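You operate a simulated robot arm through the tools that you are given. There is no shell and no other tool.

You run a simulated robot arm. Do the job below in one go: nothing can be reset, and whatever is moved stays where it is left.

Task
Grease the green nipple with the strokes on its label, no more.
Fine: push the grease coupler home on it ahead of pumping, and park it back on its stud; the other nipples get none, and none misses.

The check looks at the end state, three seconds after you hand in, the way a careful person would. Anything else that was tipped, shoved, dropped, spilled or broken makes it a failure.

Robot
A 7-joint arm with a two-finger gripper, fixed in place. Base frame: the origin is at the foot of the arm, x ahead of it, y to its left, z up. Lengths are in cm, angles in rad, forces in N, time in s.
With the tool pointing down near the work surface it reaches from about 36 to 78 cm from the base axis. Its first joint turns from -2.496 to 2.496 rad. Payload 2.45 kg.
The TCP is the grasp point between the finger pads, 2.6 cm short of the fingertips. In the tool frame z runs along the fingers and y along their closing line. The gripper opens to 9.6 cm. The gripper's body begins 6.9 cm behind the TCP.
Orientation is that of the tool frame in the base frame, as a unit quaternion [x, y, z, w]. With the fingers straight down and closing along the base's y, the tool's x points along the base's -x, its y along +y and its z along -z.

Tools
- The arm moves only by the tool arm_command. Its argument "rows" is a list that holds one entry, the list of rows, each a list of 7 numbers: the gripper command, from -1 (shut) to 1 (fully open), values between in proportion, then the shift along the base's x, y, z in cm, then the turn, a rotation vector about the base's x, y, z in rad. In form: [[[claw, dx, dy, dz, rx, ry, rz], ...]]. A call has 1 to 20 rows; each row shifts and turns the commanded pose from where the row before left it. A row lasts 0.2 s, in which the tool goes at most 5 cm and 0.15 rad; a call with a longer step from one row to the next is refused whole, and so is a gripper value outside its range. Where a pose cannot be reached the arm comes as near as it can. A force on the tool above 40 N (or 10 N above the force at the start of the call, whichever is more), or a blocked arm, ends the call early, and 0.2 s more pass. Each finger halts on what it meets, pressing with about 40 N; the grip force reading is that of the motor and also rises with nothing between the fingers. The clock runs only during rows and for 0.2 s after the last one: add rows that do not move to give the fingers time. It gives the time, the measured TCP pose, the force on the tool (base axes), the opening and the grip force at its end, in the units of the frame above (readings bear some noise), with the torque about the TCP (base axes, N m) and any sound that the robot's microphone picked up, and new pictures: "views" is both (left out), scene, wrist or none.
- Cameras (640 x 400 px; columns grow to the right, rows downward): "scene" is fixed at [5.04, 64.81, 166.4]; the picture's right is [-0.86, -0.51, 0.00], its down [-0.21, 0.35, -0.91] and it looks along [0.47, -0.78, -0.41] (base axes); focal length 344 px, centre (320, 200). "wrist" rides on the gripper at [8.1, 0.3, -9.8] in the tool frame; the picture's right is [-0.04, 1.00, 0.00], its down [-0.73, -0.03, -0.68] and it looks along [-0.68, -0.03, 0.73] (tool axes); focal length 256 px, centre (320, 200). There is no depth. A picture from a camera that has moved, and an enlarged one, comes with that camera's place and axes in the base frame and with its lens.
- lift_body(by): slides the trunk up (or, below 0, down) by that many cm; the arm rides with it, the base frame stays. It gives what a move gives, with no picture.
- zoom(camera, box): a new picture of the part [left, top, right, bottom] of that camera's present view, enlarged. The clock stands still meanwhile.
- sign_off(): hands the job in; it is judged then, once.

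Places have to be worked out from the pictures, the camera data and where the tool is seen. Open the gripper and draw the arm clear of the work before you hand the job in, unless the task says otherwise.

The tools are called after "Request:" as name(argument=value, ...) on one line, values as JSON. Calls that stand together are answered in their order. arm_command: Moves the arm, as the interface text tells. Its arguments: {"type":"object","properties":{"rows":{"type":"array"},"views":{"type":"string","enum":["both","scene","wrist","none"]}},"required":["rows"]} The other tools are called the same way: lift_body (by) slides the trunk up or down; zoom (camera, box) takes an enlarged picture of a part of a camera's view; sign_off () hands the job in.

At the start:

```text
time_s: 0.0
eef_pos: [32.28, -39.01, 124.82]
tool_rot: [-0.001, 1.0, -0.001, 0.0]
contact_force: [0.1, -0.4, 0.0]
torque: [0.01, -0.01, 0.01]
finger_gap: 9.59
grip_force: 0.0
trunk travel left (down, up): [-57.5, 6.5]
```

scene: 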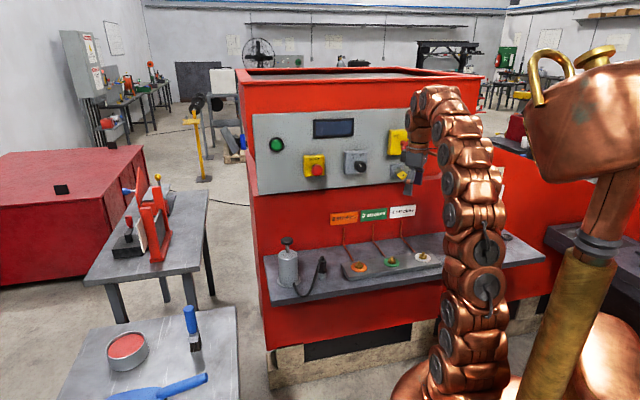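
wrist: 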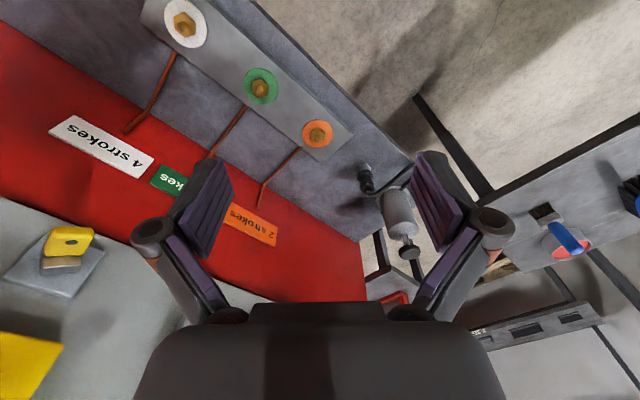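

I start by looking closely at the labels, the nipples and the grease gun on the ledge.

Request:
zoom(camera="scene", box=[260, 190, 460, 315])

Request:
zoom(camera="wrist", box=[40, 0, 360, 200])

Request:
zoom(camera="wrist", box=[320, 120, 480, 270])

Request:
zoom(camera="scene", box=[260, 225, 350, 305])

```text
3.20 times, centred on (360, 252) of scene
camera zoom: at [5.04, 64.81, 166.4], right [-0.86, -0.51, 0.0], down [-0.21, 0.35, -0.91], along [0.47, -0.78, -0.41], focal length 1099 px, centre (192, 32)
```

zoom: 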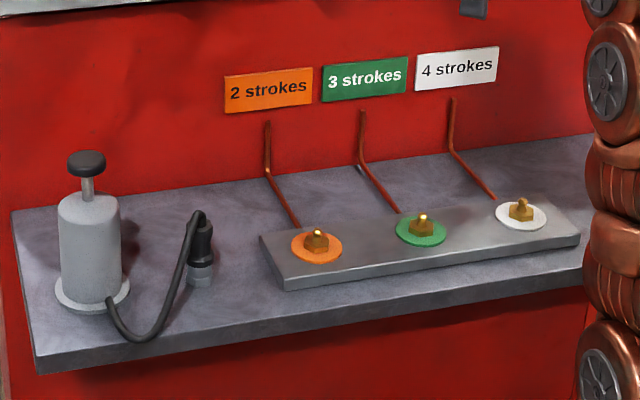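

```text
2.00 times, centred on (200, 100) of wrist
camera zoom: at [24.11, -38.86, 134.7], right [0.04, 1.0, 0.0], down [0.73, -0.03, 0.68], along [0.68, -0.03, -0.73], focal length 512 px, centre (560, 400)
```

zoom: 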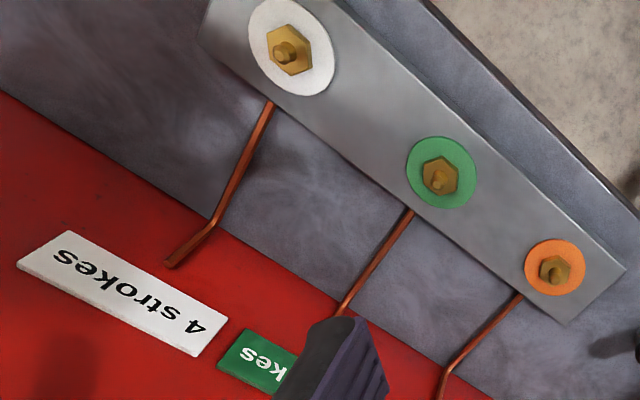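

```text
2.67 times, centred on (400, 195) of wrist
camera zoom: at [24.11, -38.86, 134.7], right [0.04, 1.0, 0.0], down [0.73, -0.03, 0.68], along [0.68, -0.03, -0.73], focal length 683 px, centre (107, 213)
```

zoom: 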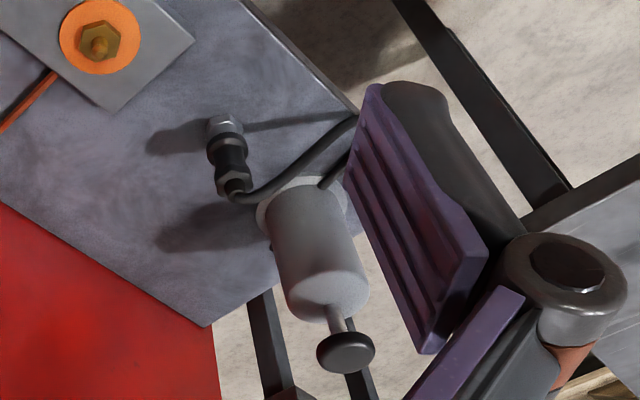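

```text
5.00 times, centred on (305, 265) of scene
camera zoom: at [5.04, 64.81, 166.4], right [-0.86, -0.51, 0.0], down [-0.21, 0.35, -0.91], along [0.47, -0.78, -0.41], focal length 1718 px, centre (395, -125)
```

zoom: 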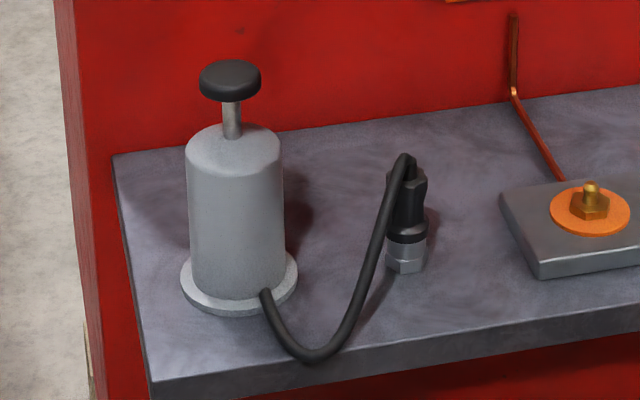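

The green label says 3 strokes. My triangulation puts the green nipple near (40.5, -50.5, 87), the parked coupler near (61, -30, 83–92) and the pump handle near (71, -21, 102). First I swing the tool toward the coupler at a safe height, turning it so the fingers close perpendicular to the ledge, so I can look closer.

Request:
arm_command(rows=[[[1, 2, 2, -1, 0, 0, 0.1], [1, 2, 2, -1, 0, 0, 0.1], [1, 2, 2, -1, 0, 0, 0.1], [1, 2, 1, -1, 0, 0, 0.1], [1, 2, 0, -1, 0, 0, 0.1], [1, 2, 0, -1, 0, 0, 0.1], [1, 2, 0, -1, 0, 0, 0.1], [1, 2, 0, -1, 0, 0, 0.085], [1, 0, 0, 0, 0, 0, 0]]])

```text
time_s: 2.0
eef_pos: [48.32, -32.03, 116.72]
tool_rot: [-0.383, 0.924, 0.0, 0.001]
contact_force: [0.3, -0.8, -0.4]
torque: [-0.02, 0.0, 0.01]
finger_gap: 9.58
grip_force: 0.0
trunk travel left (down, up): [-57.5, 6.5]
camera wrist: at [42.31, -37.69, 126.58], right [-0.68, 0.73, 0.0], down [0.54, 0.5, 0.68], along [0.5, 0.46, -0.73], focal length 256 px, centre (320, 200)
```

scene: 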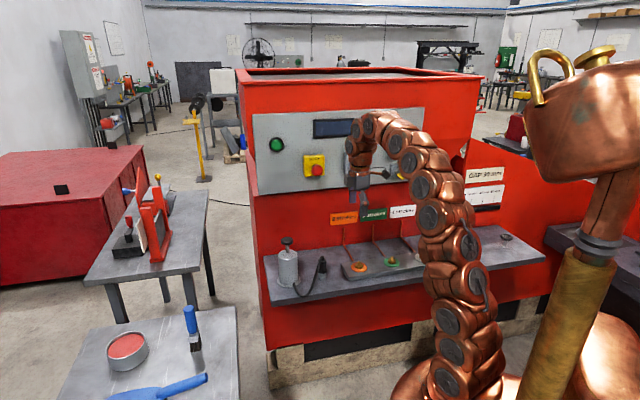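
wrist: 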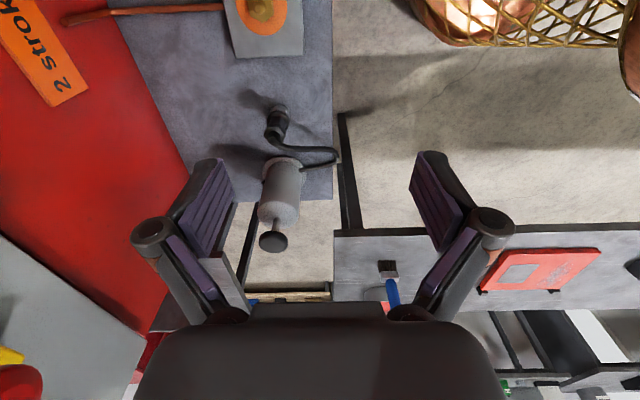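

The pose was reached cleanly. I zoom in on the coupler, hose and pump from here.

Request:
zoom(camera="wrist", box=[210, 90, 370, 190])

Request:
zoom(camera="wrist", box=[220, 140, 380, 260])

Request:
zoom(camera="scene", box=[300, 240, 350, 290])

Request:
zoom(camera="scene", box=[340, 235, 440, 285])

```text
4.00 times, centred on (290, 140) of wrist
camera zoom: at [42.31, -37.69, 126.58], right [-0.68, 0.73, 0.0], down [0.54, 0.5, 0.68], along [0.5, 0.46, -0.73], focal length 1024 px, centre (440, 440)
```

zoom: 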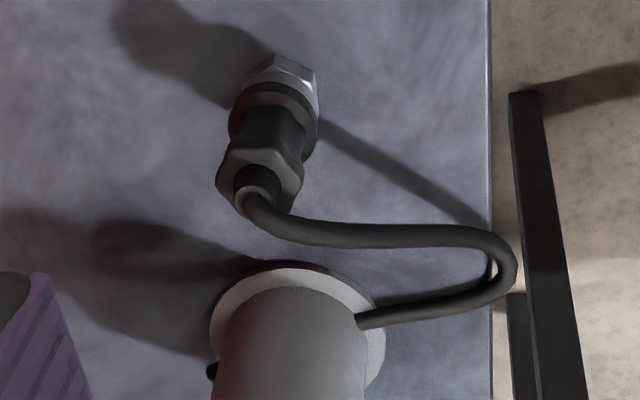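

```text
3.33 times, centred on (300, 200) of wrist
camera zoom: at [42.31, -37.69, 126.58], right [-0.68, 0.73, 0.0], down [0.54, 0.5, 0.68], along [0.5, 0.46, -0.73], focal length 853 px, centre (387, 200)
```

zoom: 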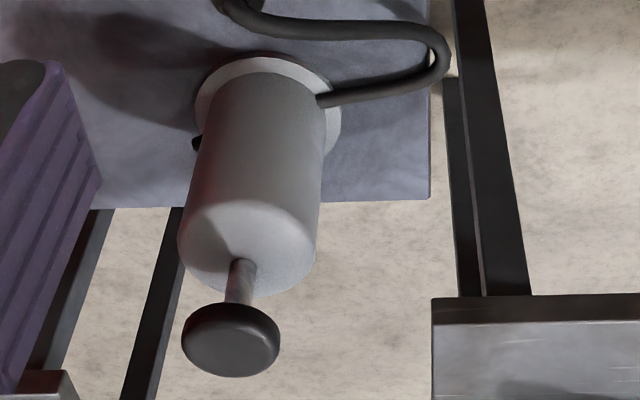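

```text
8.00 times, centred on (325, 265) of scene
camera zoom: at [5.04, 64.81, 166.4], right [-0.86, -0.51, 0.0], down [-0.21, 0.35, -0.91], along [0.47, -0.78, -0.41], focal length 2748 px, centre (280, -320)
```

zoom: 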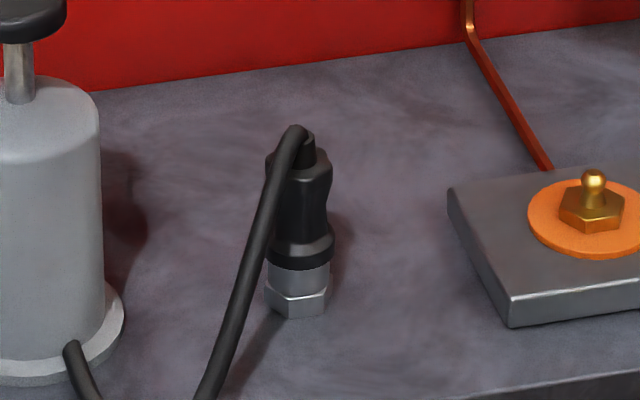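

```text
6.40 times, centred on (390, 260) of scene
camera zoom: at [5.04, 64.81, 166.4], right [-0.86, -0.51, 0.0], down [-0.21, 0.35, -0.91], along [0.47, -0.78, -0.41], focal length 2198 px, centre (-128, -184)
```

zoom: 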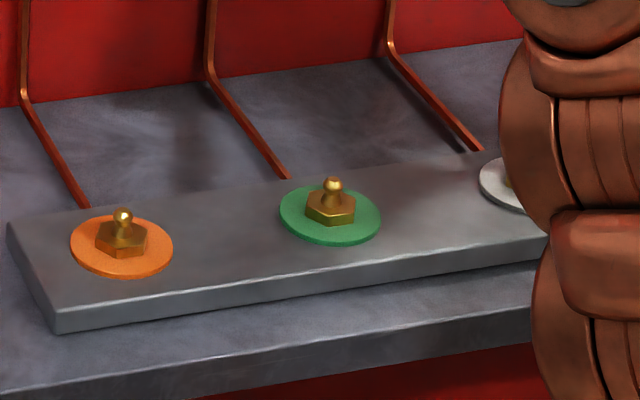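

The hose leaves the coupler's top toward the robot side, so the fingers should close along the ledge instead. I turn the tool by -90° and hover above the coupler at about z = 105 to measure it.

Request:
arm_command(rows=[[[1, 1, 0.15, -0.9, 0, 0, -0.131], [1, 1, 0.15, -0.9, 0, 0, -0.131], [1, 1, 0.15, -0.9, 0, 0, -0.131], [1, 1, 0.15, -0.9, 0, 0, -0.131], [1, 1, 0.15, -0.9, 0, 0, -0.131], [1, 1, 0.15, -0.9, 0, 0, -0.131], [1, 1, 0.15, -0.9, 0, 0, -0.131], [1, 1, 0.15, -0.9, 0, 0, -0.131], [1, 1, 0.15, -0.9, 0, 0, -0.131], [1, 1, 0.15, -0.9, 0, 0, -0.131], [1, 1, 0.15, -0.9, 0, 0, -0.131], [1, 1, 0.15, -0.9, 0, 0, -0.129], [1, 0, 0, 0, 0, 0, 0]]])

```text
time_s: 4.8
eef_pos: [60.29, -30.37, 105.85]
tool_rot: [0.383, 0.924, 0.0, 0.0]
contact_force: [-0.8, -0.5, -0.3]
torque: [0.01, -0.04, 0.01]
finger_gap: 9.58
grip_force: 0.1
trunk travel left (down, up): [-57.5, 6.5]
camera wrist: at [54.77, -24.46, 115.78], right [0.74, 0.68, 0.0], down [0.5, -0.54, 0.68], along [0.46, -0.5, -0.73], focal length 256 px, centre (320, 200)
```

scene: 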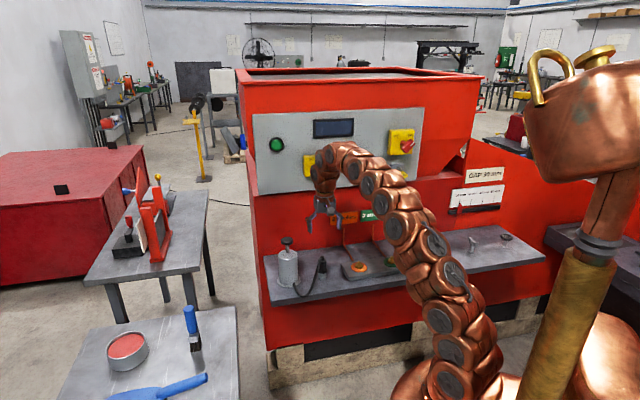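
wrist: 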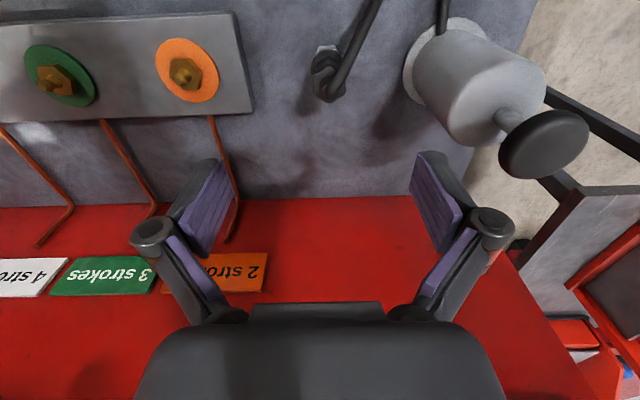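

Signs on the wall and a peg further along the ledge are now uncovered. I read them and measure the coupler.

Request:
zoom(camera="scene", box=[440, 160, 520, 220])

Request:
zoom(camera="scene", box=[430, 215, 540, 275])

Request:
zoom(camera="wrist", box=[280, 0, 440, 120])

Request:
zoom(camera="wrist", box=[0, 20, 240, 120])

Request:
zoom(camera="scene", box=[260, 225, 350, 305])

```text
6.67 times, centred on (480, 190) of scene
camera zoom: at [5.04, 64.81, 166.4], right [-0.86, -0.51, 0.0], down [-0.21, 0.35, -0.91], along [0.47, -0.78, -0.41], focal length 2290 px, centre (-747, 267)
```

zoom: 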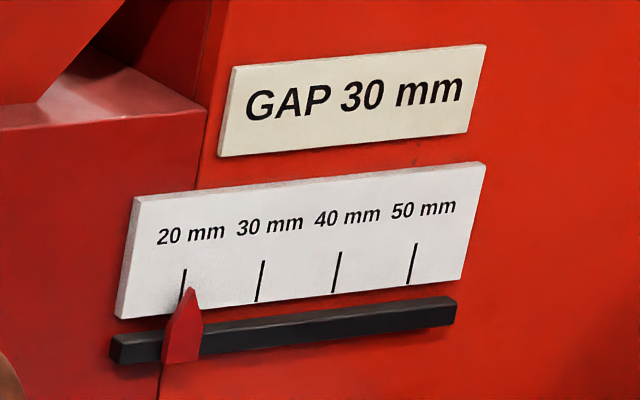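

```text
5.82 times, centred on (485, 245) of scene
camera zoom: at [5.04, 64.81, 166.4], right [-0.86, -0.51, 0.0], down [-0.21, 0.35, -0.91], along [0.47, -0.78, -0.41], focal length 1999 px, centre (-640, -62)
```

zoom: 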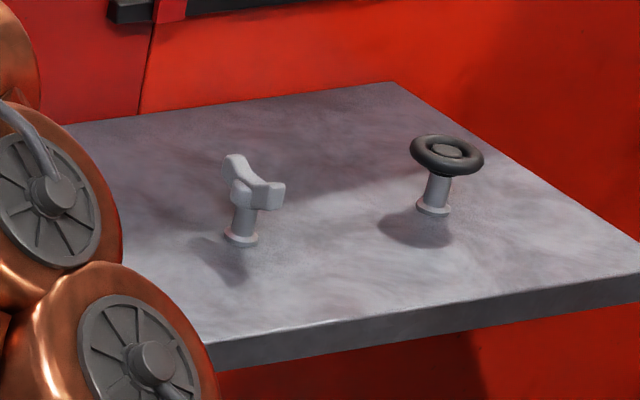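

```text
3.33 times, centred on (360, 60) of wrist
camera zoom: at [54.77, -24.46, 115.78], right [0.74, 0.68, 0.0], down [0.5, -0.54, 0.68], along [0.46, -0.5, -0.73], focal length 853 px, centre (187, 667)
```

zoom: 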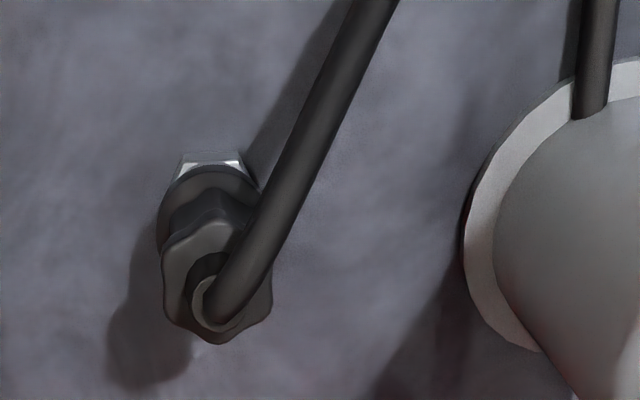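

```text
2.67 times, centred on (120, 70) of wrist
camera zoom: at [54.77, -24.46, 115.78], right [0.74, 0.68, 0.0], down [0.5, -0.54, 0.68], along [0.46, -0.5, -0.73], focal length 683 px, centre (853, 547)
```

zoom: 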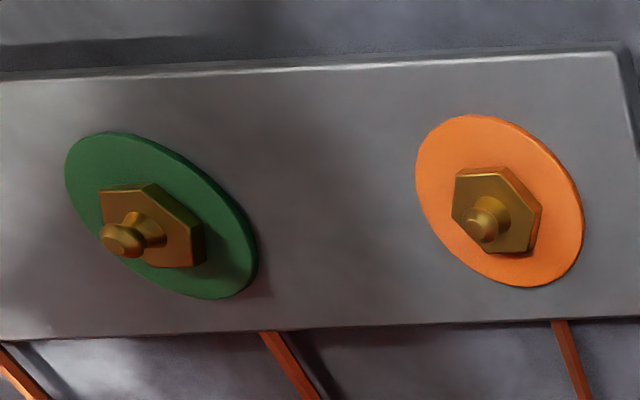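

```text
5.00 times, centred on (305, 265) of scene
camera zoom: at [5.04, 64.81, 166.4], right [-0.86, -0.51, 0.0], down [-0.21, 0.35, -0.91], along [0.47, -0.78, -0.41], focal length 1718 px, centre (395, -125)
```

zoom: 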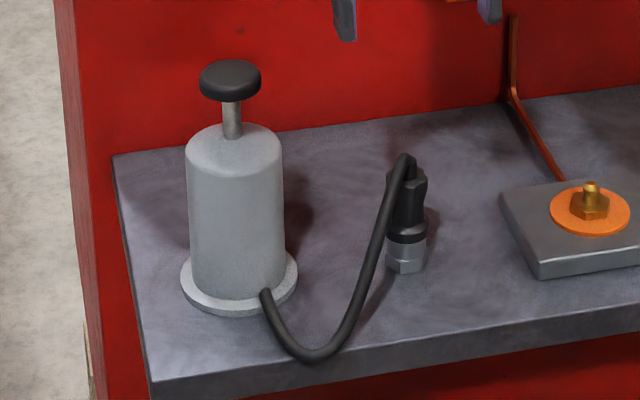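

The axis of the parked coupler comes out near (61.1, -30.2), with its body between about z = 86 and 92 and the hose leaving toward the robot side. I narrow the gripper to about 6 cm to stay clear of the pump and descend partway to check the alignment.

Request:
arm_command(rows=[[[0.3, 0.4, 0.1, 0, 0, 0, 0], [0.3, 0.4, 0.07, 0, 0, 0, 0], [0.3, 0, 0, -1.5, 0, 0, 0], [0.3, 0, 0, -1.5, 0, 0, 0], [0.3, 0, 0, -1.5, 0, 0, 0], [0.3, 0, 0, -1.5, 0, 0, 0], [0.3, 0, 0, -1.5, 0, 0, 0], [0.3, 0, 0, -1, 0, 0, 0], [0.3, 0, 0, 0, 0, 0, 0]]])

Request:
zoom(camera="scene", box=[260, 215, 360, 295])

```text
time_s: 6.8
eef_pos: [61.03, -30.19, 97.55]
tool_rot: [0.382, 0.924, 0.0, 0.0]
contact_force: [0.7, 0.0, -0.1]
torque: [-0.02, 0.01, -0.02]
finger_gap: 6.21
grip_force: 0.1
trunk travel left (down, up): [-57.5, 6.5]
camera wrist: at [55.55, -24.3, 107.43], right [0.73, 0.68, 0.0], down [0.5, -0.54, 0.68], along [0.46, -0.5, -0.73], focal length 256 px, centre (320, 200)
```

scene: 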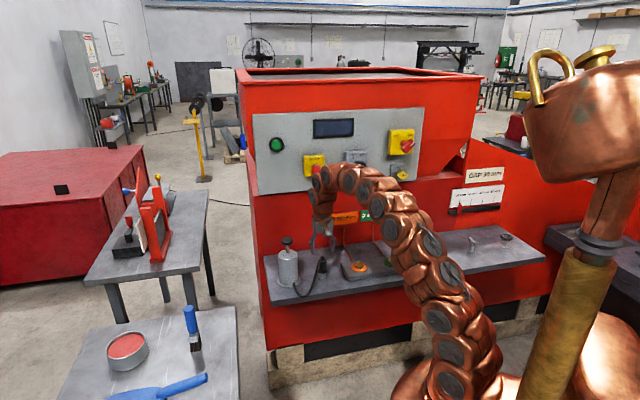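
wrist: 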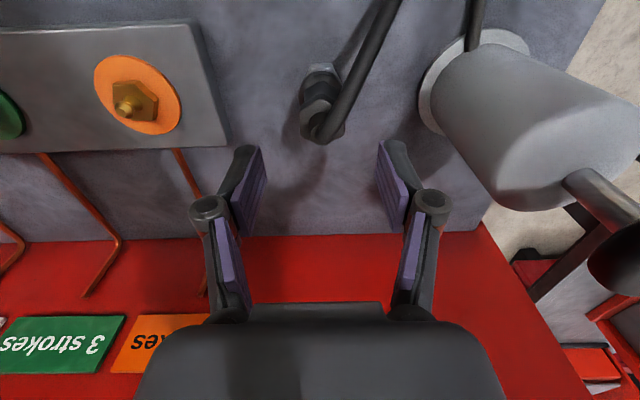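

```text
5.00 times, centred on (310, 255) of scene
camera zoom: at [5.04, 64.81, 166.4], right [-0.86, -0.51, 0.0], down [-0.21, 0.35, -0.91], along [0.47, -0.78, -0.41], focal length 1718 px, centre (370, -75)
```

zoom: 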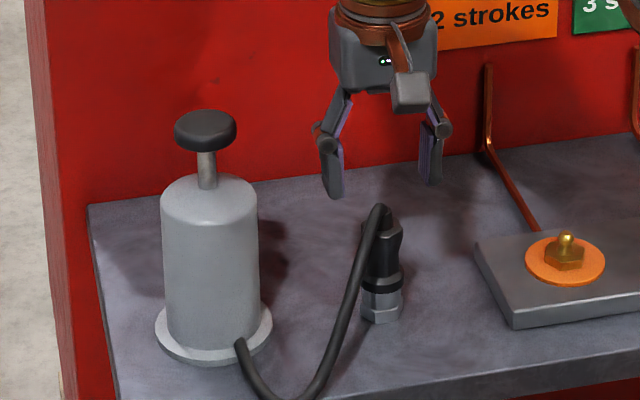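

The coupler sits right on the tool's vertical line. I check it enlarged before going down.

Request:
zoom(camera="wrist", box=[240, 40, 400, 160])

```text
3.33 times, centred on (320, 100) of wrist
camera zoom: at [55.55, -24.3, 107.43], right [0.73, 0.68, 0.0], down [0.5, -0.54, 0.68], along [0.46, -0.5, -0.73], focal length 853 px, centre (320, 533)
```

zoom: 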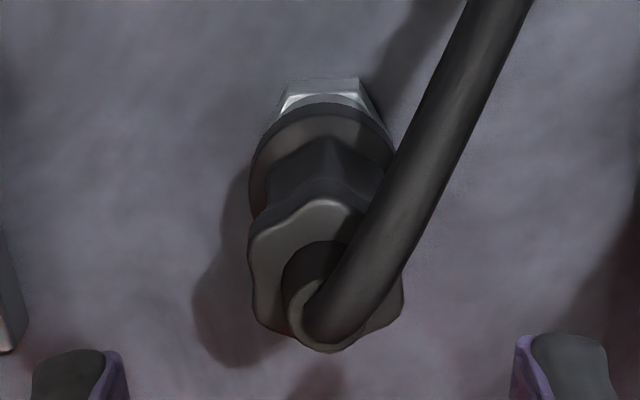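

Alignment is good and the hose stays clear of both fingers. I descend to about z = 89.5 and close on the coupler body.

Request:
arm_command(rows=[[[0.3, 0, 0, -1.5, 0, 0, 0], [0.3, 0, 0, -1.5, 0, 0, 0], [0.3, 0, 0, -1.5, 0, 0, 0], [0.3, 0, 0, -1.5, 0, 0, 0], [0.3, 0, 0, -1.0, 0, 0, 0], [0.3, 0, 0, -0.8, 0, 0, 0], [0.3, 0, 0, 0, 0, 0, 0]]])

Request:
zoom(camera="scene", box=[290, 225, 370, 290])

Request:
zoom(camera="wrist", box=[220, 60, 420, 260])

```text
time_s: 8.4
eef_pos: [61.13, -30.06, 89.74]
tool_rot: [0.382, 0.924, 0.0, 0.0]
contact_force: [-0.4, -0.5, -0.9]
torque: [0.01, -0.02, 0.01]
finger_gap: 6.25
grip_force: 0.0
trunk travel left (down, up): [-57.5, 6.5]
camera wrist: at [55.55, -24.2, 99.59], right [0.73, 0.68, 0.0], down [0.5, -0.54, 0.68], along [0.46, -0.5, -0.73], focal length 256 px, centre (320, 200)
```

scene: 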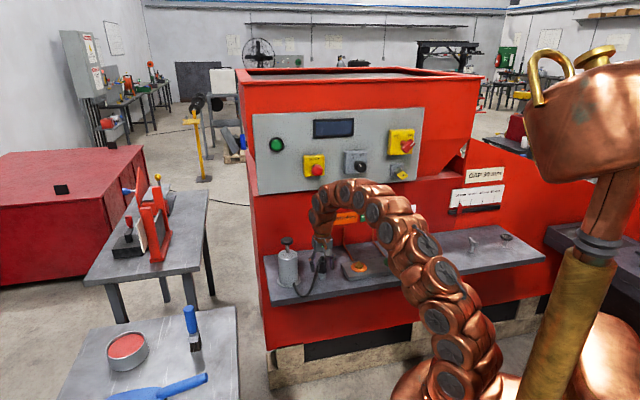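
wrist: 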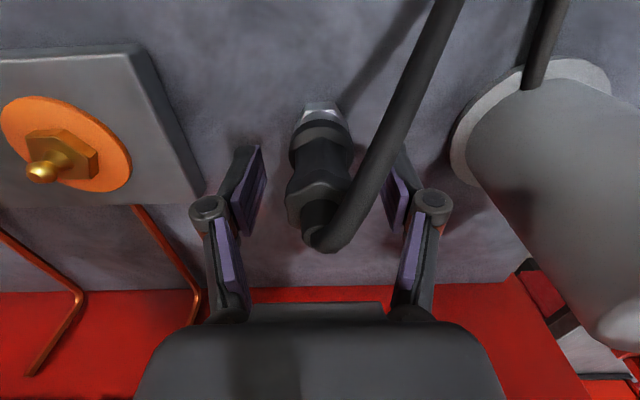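

```text
6.15 times, centred on (330, 258) of scene
camera zoom: at [5.04, 64.81, 166.4], right [-0.86, -0.51, 0.0], down [-0.21, 0.35, -0.91], along [0.47, -0.78, -0.41], focal length 2114 px, centre (258, -154)
```

zoom: 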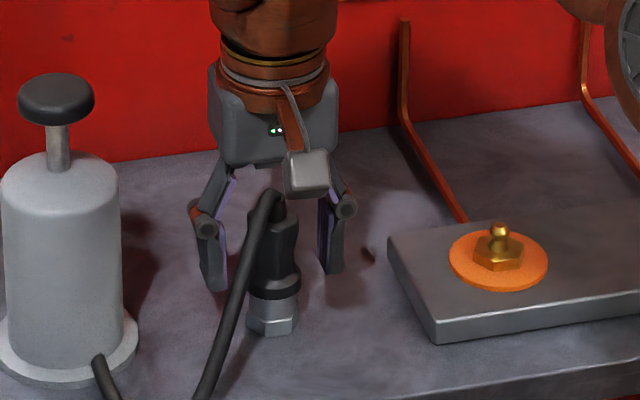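

```text
2.00 times, centred on (320, 160) of wrist
camera zoom: at [55.55, -24.2, 99.59], right [0.73, 0.68, 0.0], down [0.5, -0.54, 0.68], along [0.46, -0.5, -0.73], focal length 512 px, centre (320, 280)
```

zoom: 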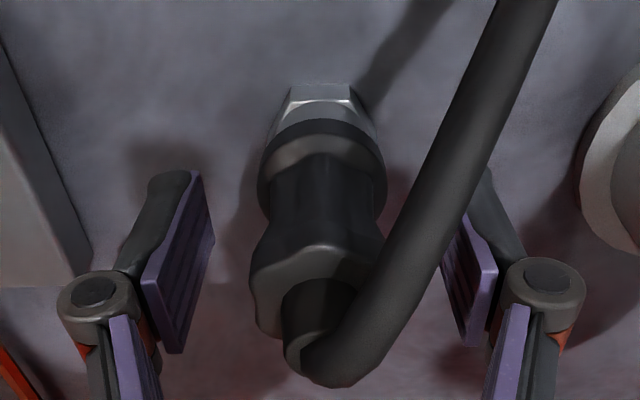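

The fingers straddle the coupler body evenly. I close the gripper on it.

Request:
arm_command(rows=[[[-1, 0, 0, 0, 0, 0, 0], [-1, 0, 0, 0, 0, 0, 0], [-1, 0, 0, 0, 0, 0, 0], [-1, 0, 0, 0, 0, 0, 0]]])

Request:
zoom(camera="wrist", box=[220, 60, 420, 260])

Request:
zoom(camera="scene", box=[290, 225, 370, 290])

```text
time_s: 9.4
eef_pos: [61.16, -30.07, 89.62]
tool_rot: [0.382, 0.924, 0.0, 0.0]
contact_force: [1.5, 0.9, 1.2]
torque: [-0.02, -0.02, -0.01]
finger_gap: 3.14
grip_force: 40.0
trunk travel left (down, up): [-57.5, 6.5]
camera wrist: at [55.55, -24.19, 99.61], right [0.73, 0.68, 0.0], down [0.5, -0.54, 0.68], along [0.46, -0.5, -0.73], focal length 256 px, centre (320, 200)
```

scene: 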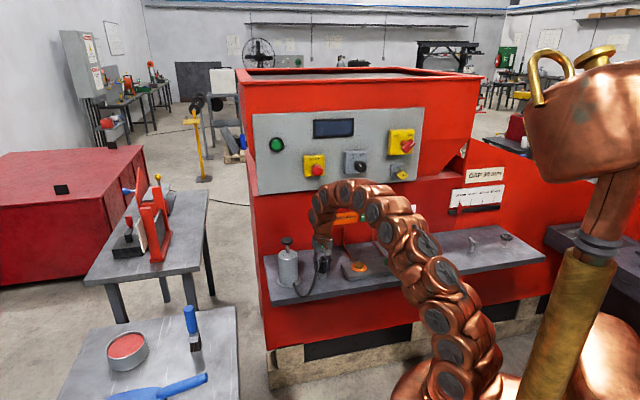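
wrist: 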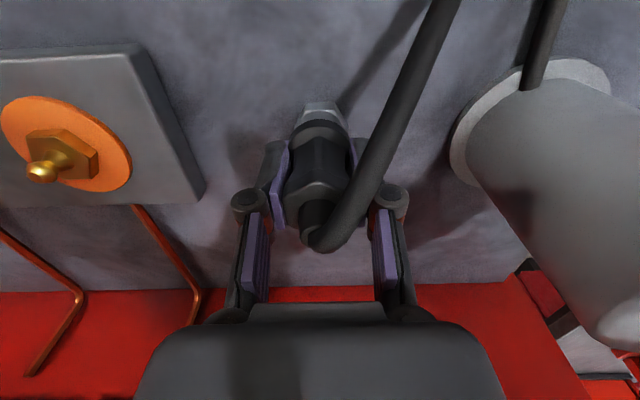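

```text
2.00 times, centred on (320, 160) of wrist
camera zoom: at [55.55, -24.19, 99.61], right [0.73, 0.68, 0.0], down [0.5, -0.54, 0.68], along [0.46, -0.5, -0.73], focal length 512 px, centre (320, 280)
```

zoom: 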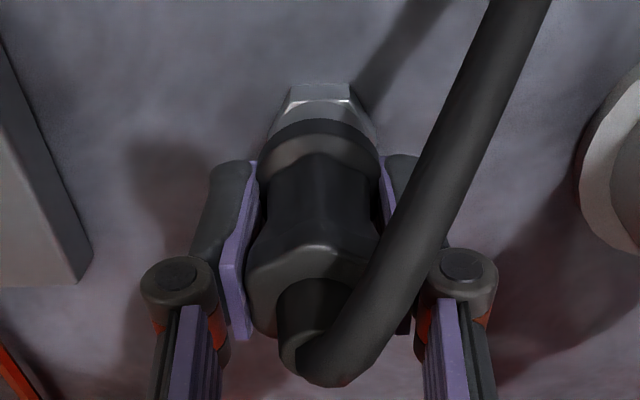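

```text
6.15 times, centred on (330, 258) of scene
camera zoom: at [5.04, 64.81, 166.4], right [-0.86, -0.51, 0.0], down [-0.21, 0.35, -0.91], along [0.47, -0.78, -0.41], focal length 2114 px, centre (258, -154)
```

zoom: 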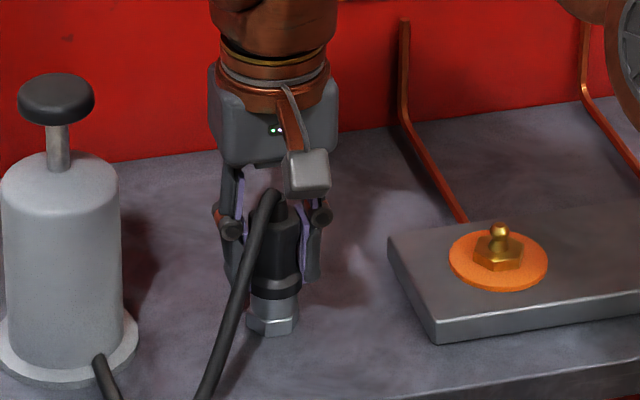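

The coupler is gripped (gap 3.14 cm), with the parked pose at TCP about (61.15, -30.07, 89.65). I lift it slowly straight up off the stud.

Request:
arm_command(rows=[[[-1, 0, 0, 0.5, 0, 0, 0], [-1, 0, 0, 0.5, 0, 0, 0], [-1, 0, 0, 0.5, 0, 0, 0], [-1, 0, 0, 0.5, 0, 0, 0], [-1, 0, 0, 1, 0, 0, 0], [-1, 0, 0, 1, 0, 0, 0], [-1, 0, 0, 1, 0, 0, 0], [-1, 0, 0, 0, 0, 0, 0]]])

Request:
zoom(camera="scene", box=[290, 225, 370, 290])

Request:
zoom(camera="wrist", box=[220, 0, 420, 200])

```text
time_s: 11.2
eef_pos: [60.96, -30.12, 94.77]
tool_rot: [0.382, 0.924, 0.0, 0.001]
contact_force: [-0.1, -0.6, -0.8]
torque: [0.0, 0.03, 0.02]
finger_gap: 3.14
grip_force: 40.2
trunk travel left (down, up): [-57.5, 6.5]
camera wrist: at [55.49, -24.19, 104.7], right [0.73, 0.68, 0.0], down [0.5, -0.54, 0.68], along [0.46, -0.5, -0.73], focal length 256 px, centre (320, 200)
```

scene: 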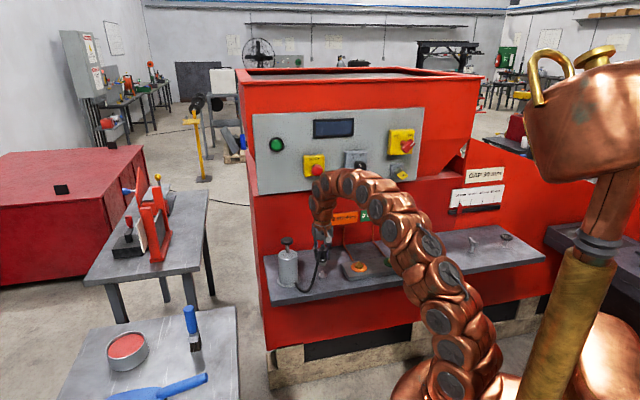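
wrist: 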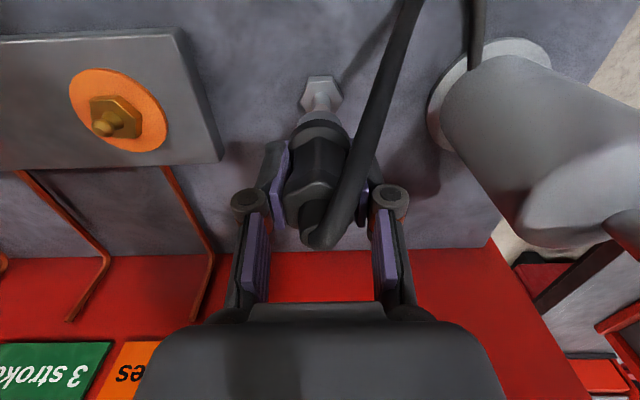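

```text
6.15 times, centred on (330, 258) of scene
camera zoom: at [5.04, 64.81, 166.4], right [-0.86, -0.51, 0.0], down [-0.21, 0.35, -0.91], along [0.47, -0.78, -0.41], focal length 2114 px, centre (258, -154)
```

zoom: 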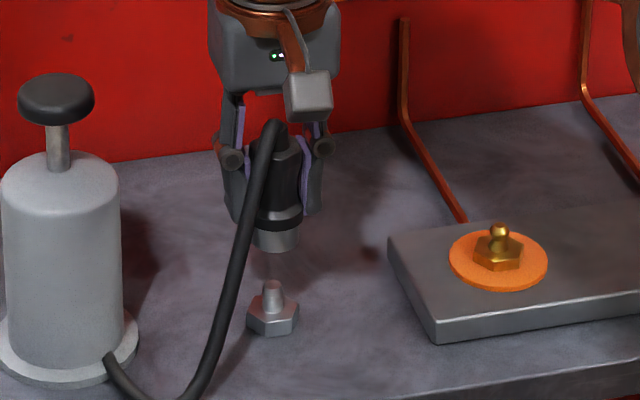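

```text
2.00 times, centred on (320, 100) of wrist
camera zoom: at [55.49, -24.19, 104.7], right [0.73, 0.68, 0.0], down [0.5, -0.54, 0.68], along [0.46, -0.5, -0.73], focal length 512 px, centre (320, 400)
```

zoom: 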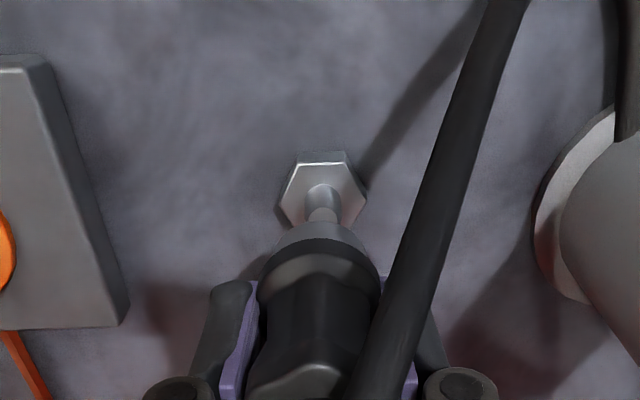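

The coupler came off cleanly. The stud is a hex base with a pin, its tip at about z = 86.5, and the coupler nose sits about 5 cm below the TCP. I carry it along the ledge to hover above the green nipple.

Request:
arm_command(rows=[[[-1, 0, 0, 0.7, 0, 0, 0], [-1, 0, 0, 0.7, 0, 0, 0], [-1, -1.4, -1.4, 0, 0, 0, 0], [-1, -1.4, -1.4, 0, 0, 0, 0], [-1, -1.4, -1.4, 0, 0, 0, 0], [-1, -1.4, -1.4, 0, 0, 0, 0], [-1, -1.4, -1.4, 0, 0, 0, 0], [-1, -1.4, -1.4, 0, 0, 0, 0], [-1, -1.4, -1.4, 0, 0, 0, 0], [-1, -1.4, -1.4, 0, 0, 0, 0], [-1, -1.4, -1.4, 0, 0, 0, 0], [-1, -1.4, -1.4, 0, 0, 0, 0], [-1, -1.4, -1.4, 0, 0, 0, 0], [-1, -1.4, -1.4, 0, 0, 0, 0], [-1, -1.4, -1.4, 0, 0, 0, 0], [-1, -1.4, -1.4, 0, 0, 0, 0], [-1, -0.8, -0.8, 0, 0, 0, 0], [-1, 0, 0, 0, 0, 0, 0]]])

Request:
zoom(camera="scene", box=[350, 215, 450, 285])

Request:
zoom(camera="wrist", box=[220, 0, 420, 200])

```text
time_s: 15.0
eef_pos: [40.77, -50.32, 96.07]
tool_rot: [0.382, 0.924, 0.0, 0.0]
contact_force: [-0.6, 0.4, -1.1]
torque: [0.0, 0.0, 0.01]
finger_gap: 3.1
grip_force: 39.8
trunk travel left (down, up): [-57.5, 6.5]
camera wrist: at [35.1, -44.43, 106.0], right [0.73, 0.68, 0.0], down [0.5, -0.54, 0.68], along [0.46, -0.5, -0.73], focal length 256 px, centre (320, 200)
```

scene: 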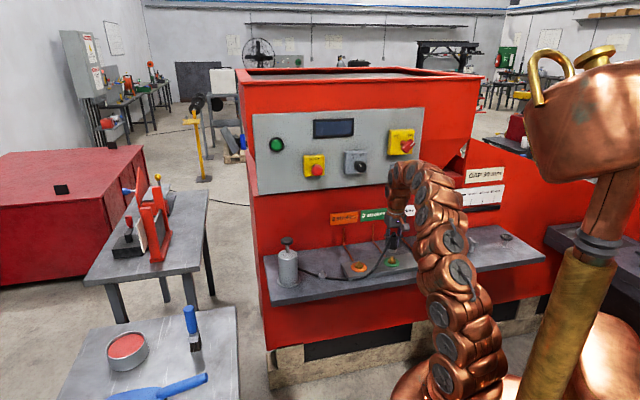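
wrist: 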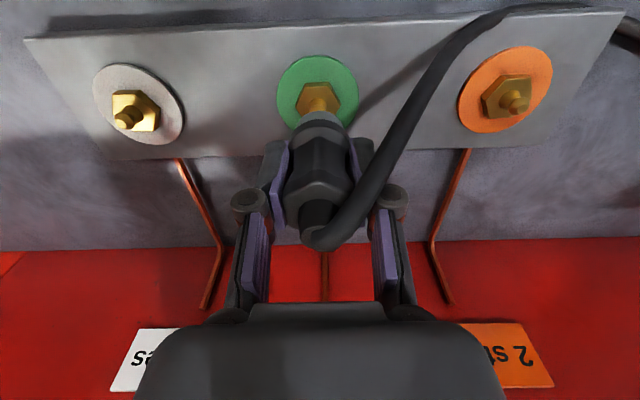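

```text
5.71 times, centred on (400, 250) of scene
camera zoom: at [5.04, 64.81, 166.4], right [-0.86, -0.51, 0.0], down [-0.21, 0.35, -0.91], along [0.47, -0.78, -0.41], focal length 1963 px, centre (-137, -86)
```

zoom: 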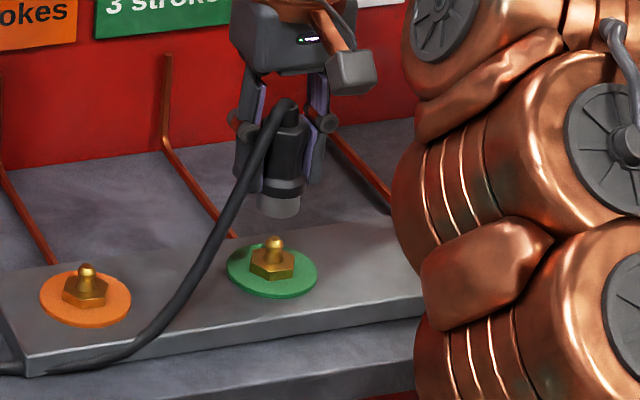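

```text
2.00 times, centred on (320, 100) of wrist
camera zoom: at [35.1, -44.43, 106.0], right [0.73, 0.68, 0.0], down [0.5, -0.54, 0.68], along [0.46, -0.5, -0.73], focal length 512 px, centre (320, 400)
```

zoom: 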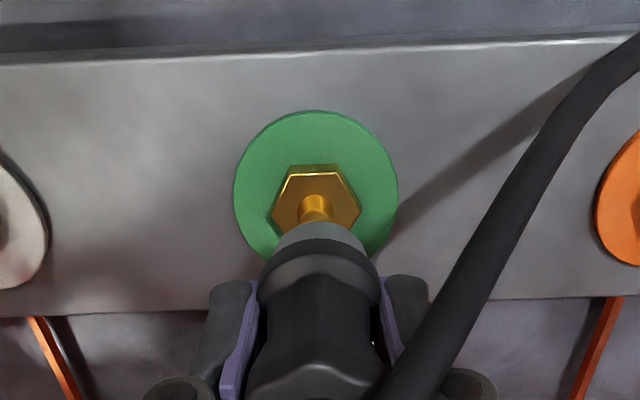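

The coupler hovers just above the green nipple and looks close to aligned. I enlarge both views to measure the remaining offset.

Request:
zoom(camera="scene", box=[375, 235, 411, 271])

Request:
zoom(camera="wrist", box=[270, 50, 370, 130])

```text
11.11 times, centred on (393, 253) of scene
camera zoom: at [5.04, 64.81, 166.4], right [-0.86, -0.51, 0.0], down [-0.21, 0.35, -0.91], along [0.47, -0.78, -0.41], focal length 3817 px, centre (-491, -389)
```

zoom: 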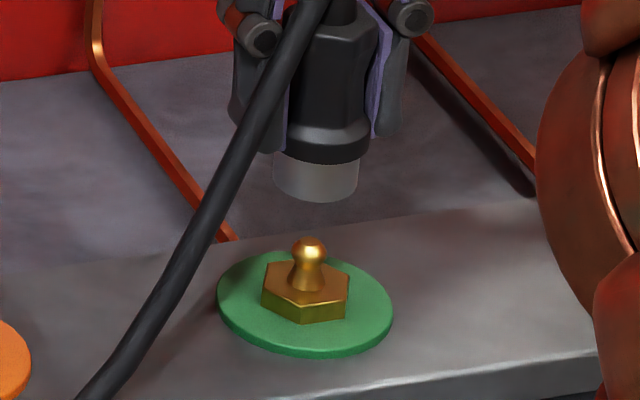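

```text
5.00 times, centred on (320, 90) of wrist
camera zoom: at [35.1, -44.43, 106.0], right [0.73, 0.68, 0.0], down [0.5, -0.54, 0.68], along [0.46, -0.5, -0.73], focal length 1280 px, centre (320, 750)
```

zoom: 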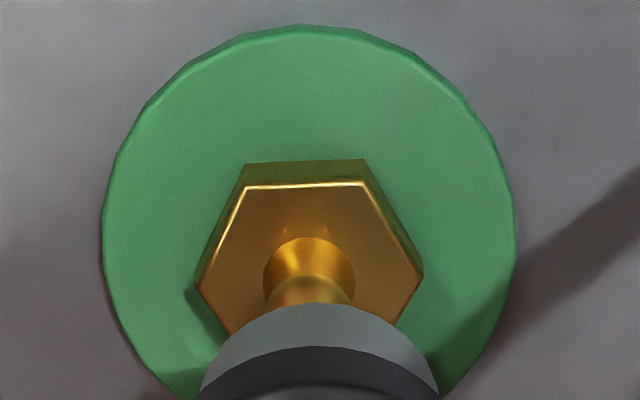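

Along the ledge the nipple is about 0.15 cm to the -e side of the coupler axis. I correct that and lower the nose to just above the ball tip, so the remaining offset can be judged without parallax.

Request:
arm_command(rows=[[[-1, -0.11, -0.11, -0.4, 0, 0, 0], [-1, 0, 0, -0.6, 0, 0, 0], [-1, 0, 0, -0.6, 0, 0, 0], [-1, 0, 0, 0, 0, 0, 0]]])

Request:
zoom(camera="scene", box=[375, 235, 411, 271])

Request:
zoom(camera="wrist", box=[270, 50, 370, 130])

```text
time_s: 16.0
eef_pos: [40.58, -50.56, 94.46]
tool_rot: [0.383, 0.924, 0.0, -0.001]
contact_force: [-0.1, -1.0, -1.1]
torque: [0.0, 0.02, 0.0]
finger_gap: 3.1
grip_force: 40.3
trunk travel left (down, up): [-57.5, 6.5]
camera wrist: at [34.99, -44.64, 104.36], right [0.73, 0.68, 0.0], down [0.5, -0.54, 0.68], along [0.46, -0.5, -0.73], focal length 256 px, centre (320, 200)
```

scene: 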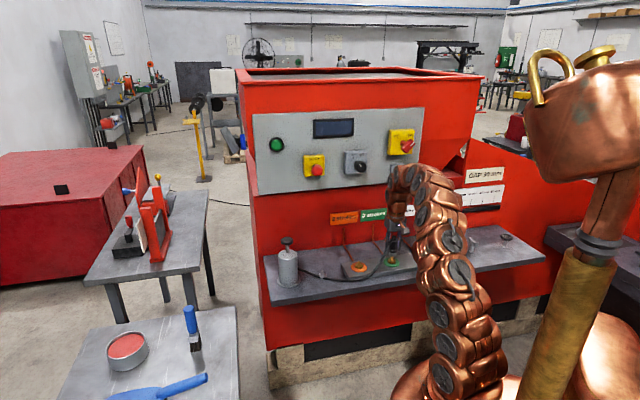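
wrist: 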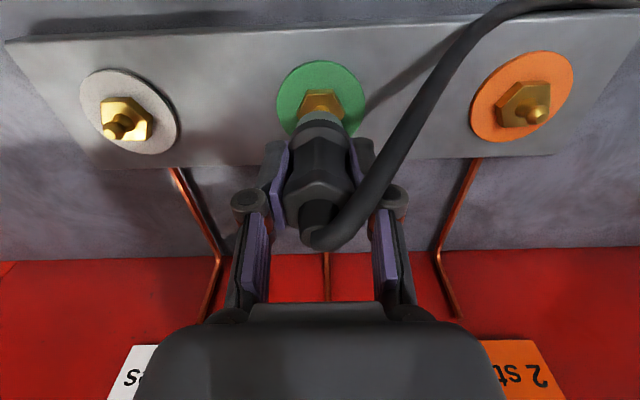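

```text
11.11 times, centred on (393, 253) of scene
camera zoom: at [5.04, 64.81, 166.4], right [-0.86, -0.51, 0.0], down [-0.21, 0.35, -0.91], along [0.47, -0.78, -0.41], focal length 3817 px, centre (-491, -389)
```

zoom: 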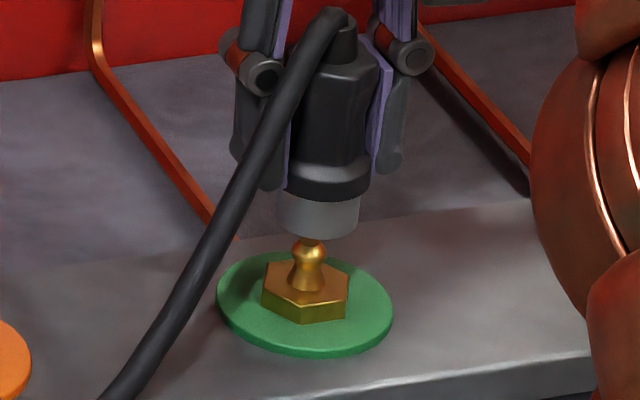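

```text
5.00 times, centred on (320, 90) of wrist
camera zoom: at [34.99, -44.64, 104.36], right [0.73, 0.68, 0.0], down [0.5, -0.54, 0.68], along [0.46, -0.5, -0.73], focal length 1280 px, centre (320, 750)
```

zoom: 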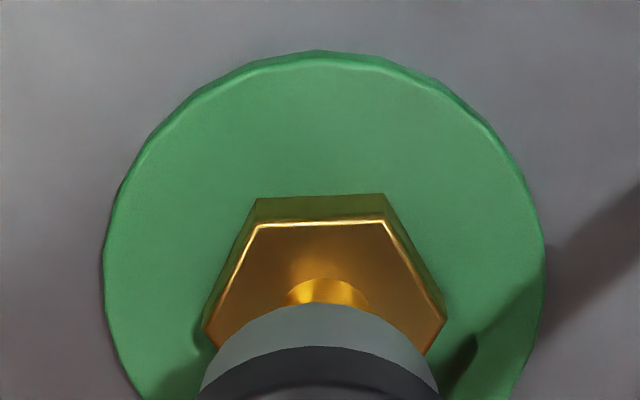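

Along the ledge the offset is now only about 0.08 cm, but the offset toward the wall is still uncertain. I raise slightly and turn the tool by 0.6 rad so that the wrist camera sees that direction sideways too.

Request:
arm_command(rows=[[[-1, 0, 0, 0.8, 0, 0, 0], [-1, 0, 0, 0.8, 0, 0, 0], [-1, 0, 0, 0, 0, 0, 0.1], [-1, 0, 0, 0, 0, 0, 0.1], [-1, 0, 0, 0, 0, 0, 0.1], [-1, 0, 0, 0, 0, 0, 0.1], [-1, 0, 0, 0, 0, 0, 0.1], [-1, 0, 0, 0, 0, 0, 0.1], [-1, 0, 0, 0, 0, 0, 0], [-1, 0, 0, 0, 0, 0, 0]]])

Request:
zoom(camera="wrist", box=[270, 50, 370, 130])

Request:
zoom(camera="scene", box=[375, 235, 411, 271])

```text
time_s: 18.2
eef_pos: [40.63, -50.49, 96.08]
tool_rot: [0.092, 0.996, 0.0, -0.001]
contact_force: [-0.6, 0.7, -1.6]
torque: [0.02, 0.0, 0.01]
finger_gap: 3.09
grip_force: 40.3
trunk travel left (down, up): [-57.5, 6.5]
camera wrist: at [32.63, -48.91, 105.96], right [0.22, 0.97, 0.0], down [0.72, -0.16, 0.68], along [0.66, -0.15, -0.73], focal length 256 px, centre (320, 200)
```

scene: 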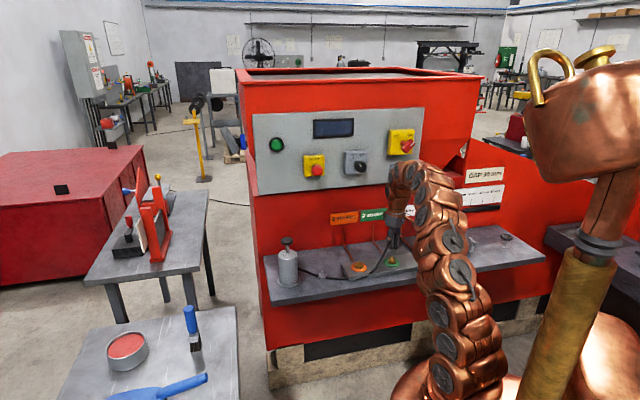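
wrist: 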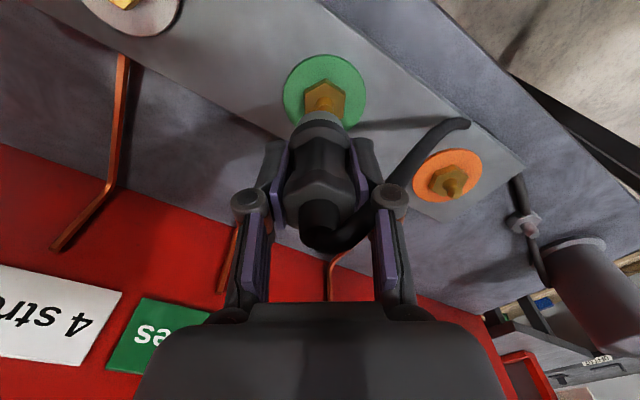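

```text
5.00 times, centred on (320, 90) of wrist
camera zoom: at [32.63, -48.91, 105.96], right [0.22, 0.97, 0.0], down [0.72, -0.16, 0.68], along [0.66, -0.15, -0.73], focal length 1280 px, centre (320, 750)
```

zoom: 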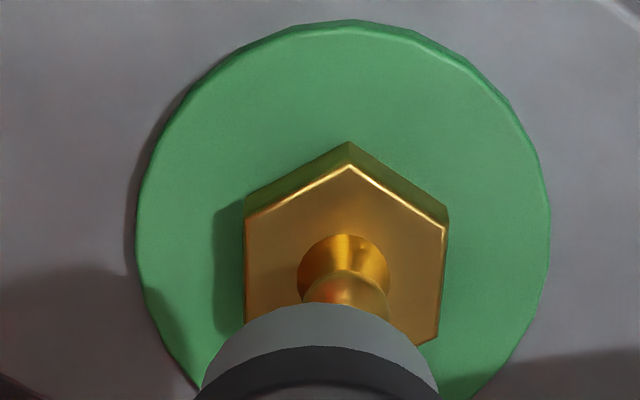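

```text
11.11 times, centred on (393, 253) of scene
camera zoom: at [5.04, 64.81, 166.4], right [-0.86, -0.51, 0.0], down [-0.21, 0.35, -0.91], along [0.47, -0.78, -0.41], focal length 3817 px, centre (-491, -389)
```

zoom: 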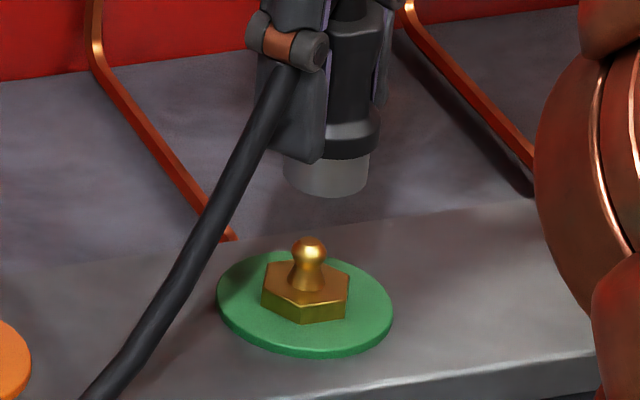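

The rotated view suggests the nipple is slightly toward the robot side of the axis, but it conflicts a little with the scene view. I take a third view turned the other way to settle it.

Request:
arm_command(rows=[[[-1, 0, 0, 0, 0, 0, -0.12], [-1, 0, 0, 0, 0, 0, -0.12], [-1, 0, 0, 0, 0, 0, -0.12], [-1, 0, 0, 0, 0, 0, -0.12], [-1, 0, 0, 0, 0, 0, -0.12], [-1, 0, 0, 0, 0, 0, -0.12], [-1, 0, 0, 0, 0, 0, -0.12], [-1, 0, 0, 0, 0, 0, -0.12], [-1, 0, 0, 0, 0, 0, -0.12], [-1, 0, 0, 0, 0, 0, -0.12], [-1, 0, 0, 0, 0, 0, 0], [-1, 0, 0, 0, 0, 0, 0]]])

Request:
zoom(camera="wrist", box=[270, 50, 370, 130])

Request:
zoom(camera="scene", box=[375, 235, 411, 271])

```text
time_s: 20.8
eef_pos: [40.64, -50.63, 96.05]
tool_rot: [0.639, 0.769, 0.001, 0.0]
contact_force: [0.0, 0.6, -0.6]
torque: [-0.03, 0.0, 0.0]
finger_gap: 3.11
grip_force: 39.6
trunk travel left (down, up): [-57.5, 6.5]
camera wrist: at [39.45, -42.62, 105.95], right [0.99, 0.14, 0.0], down [0.11, -0.73, 0.68], along [0.1, -0.67, -0.73], focal length 256 px, centre (320, 200)
```

scene: 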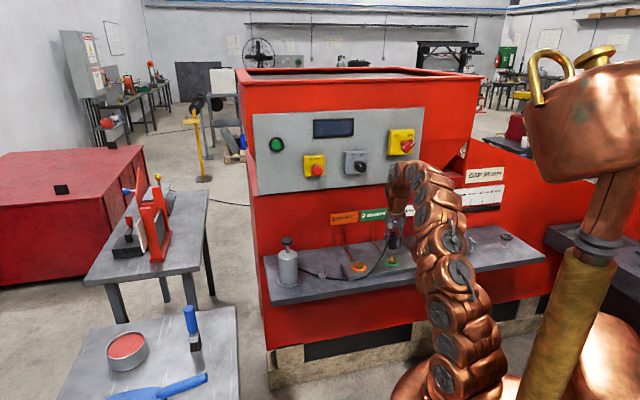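
wrist: 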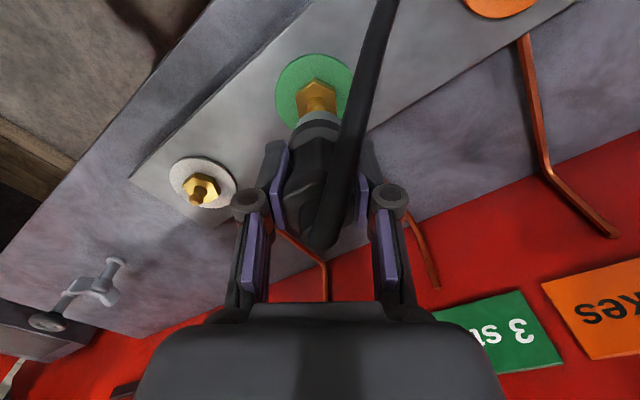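

```text
5.00 times, centred on (320, 90) of wrist
camera zoom: at [39.45, -42.62, 105.95], right [0.99, 0.14, 0.0], down [0.11, -0.73, 0.68], along [0.1, -0.67, -0.73], focal length 1280 px, centre (320, 750)
```

zoom: 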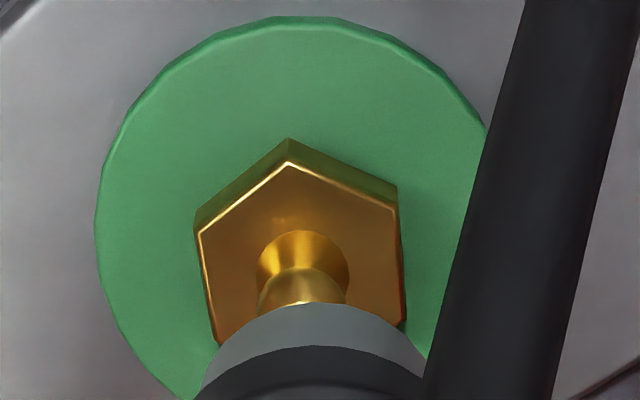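

```text
11.11 times, centred on (393, 253) of scene
camera zoom: at [5.04, 64.81, 166.4], right [-0.86, -0.51, 0.0], down [-0.21, 0.35, -0.91], along [0.47, -0.78, -0.41], focal length 3817 px, centre (-491, -389)
```

zoom: 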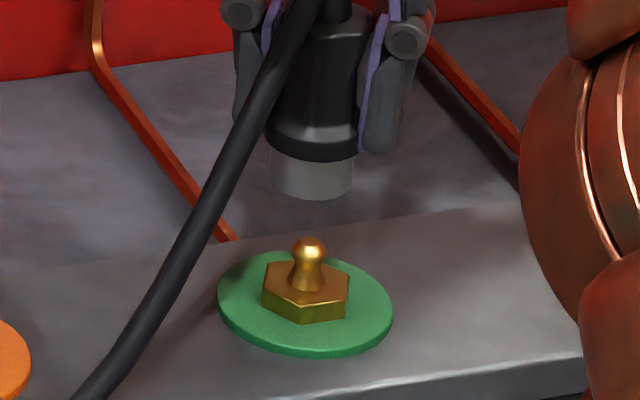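

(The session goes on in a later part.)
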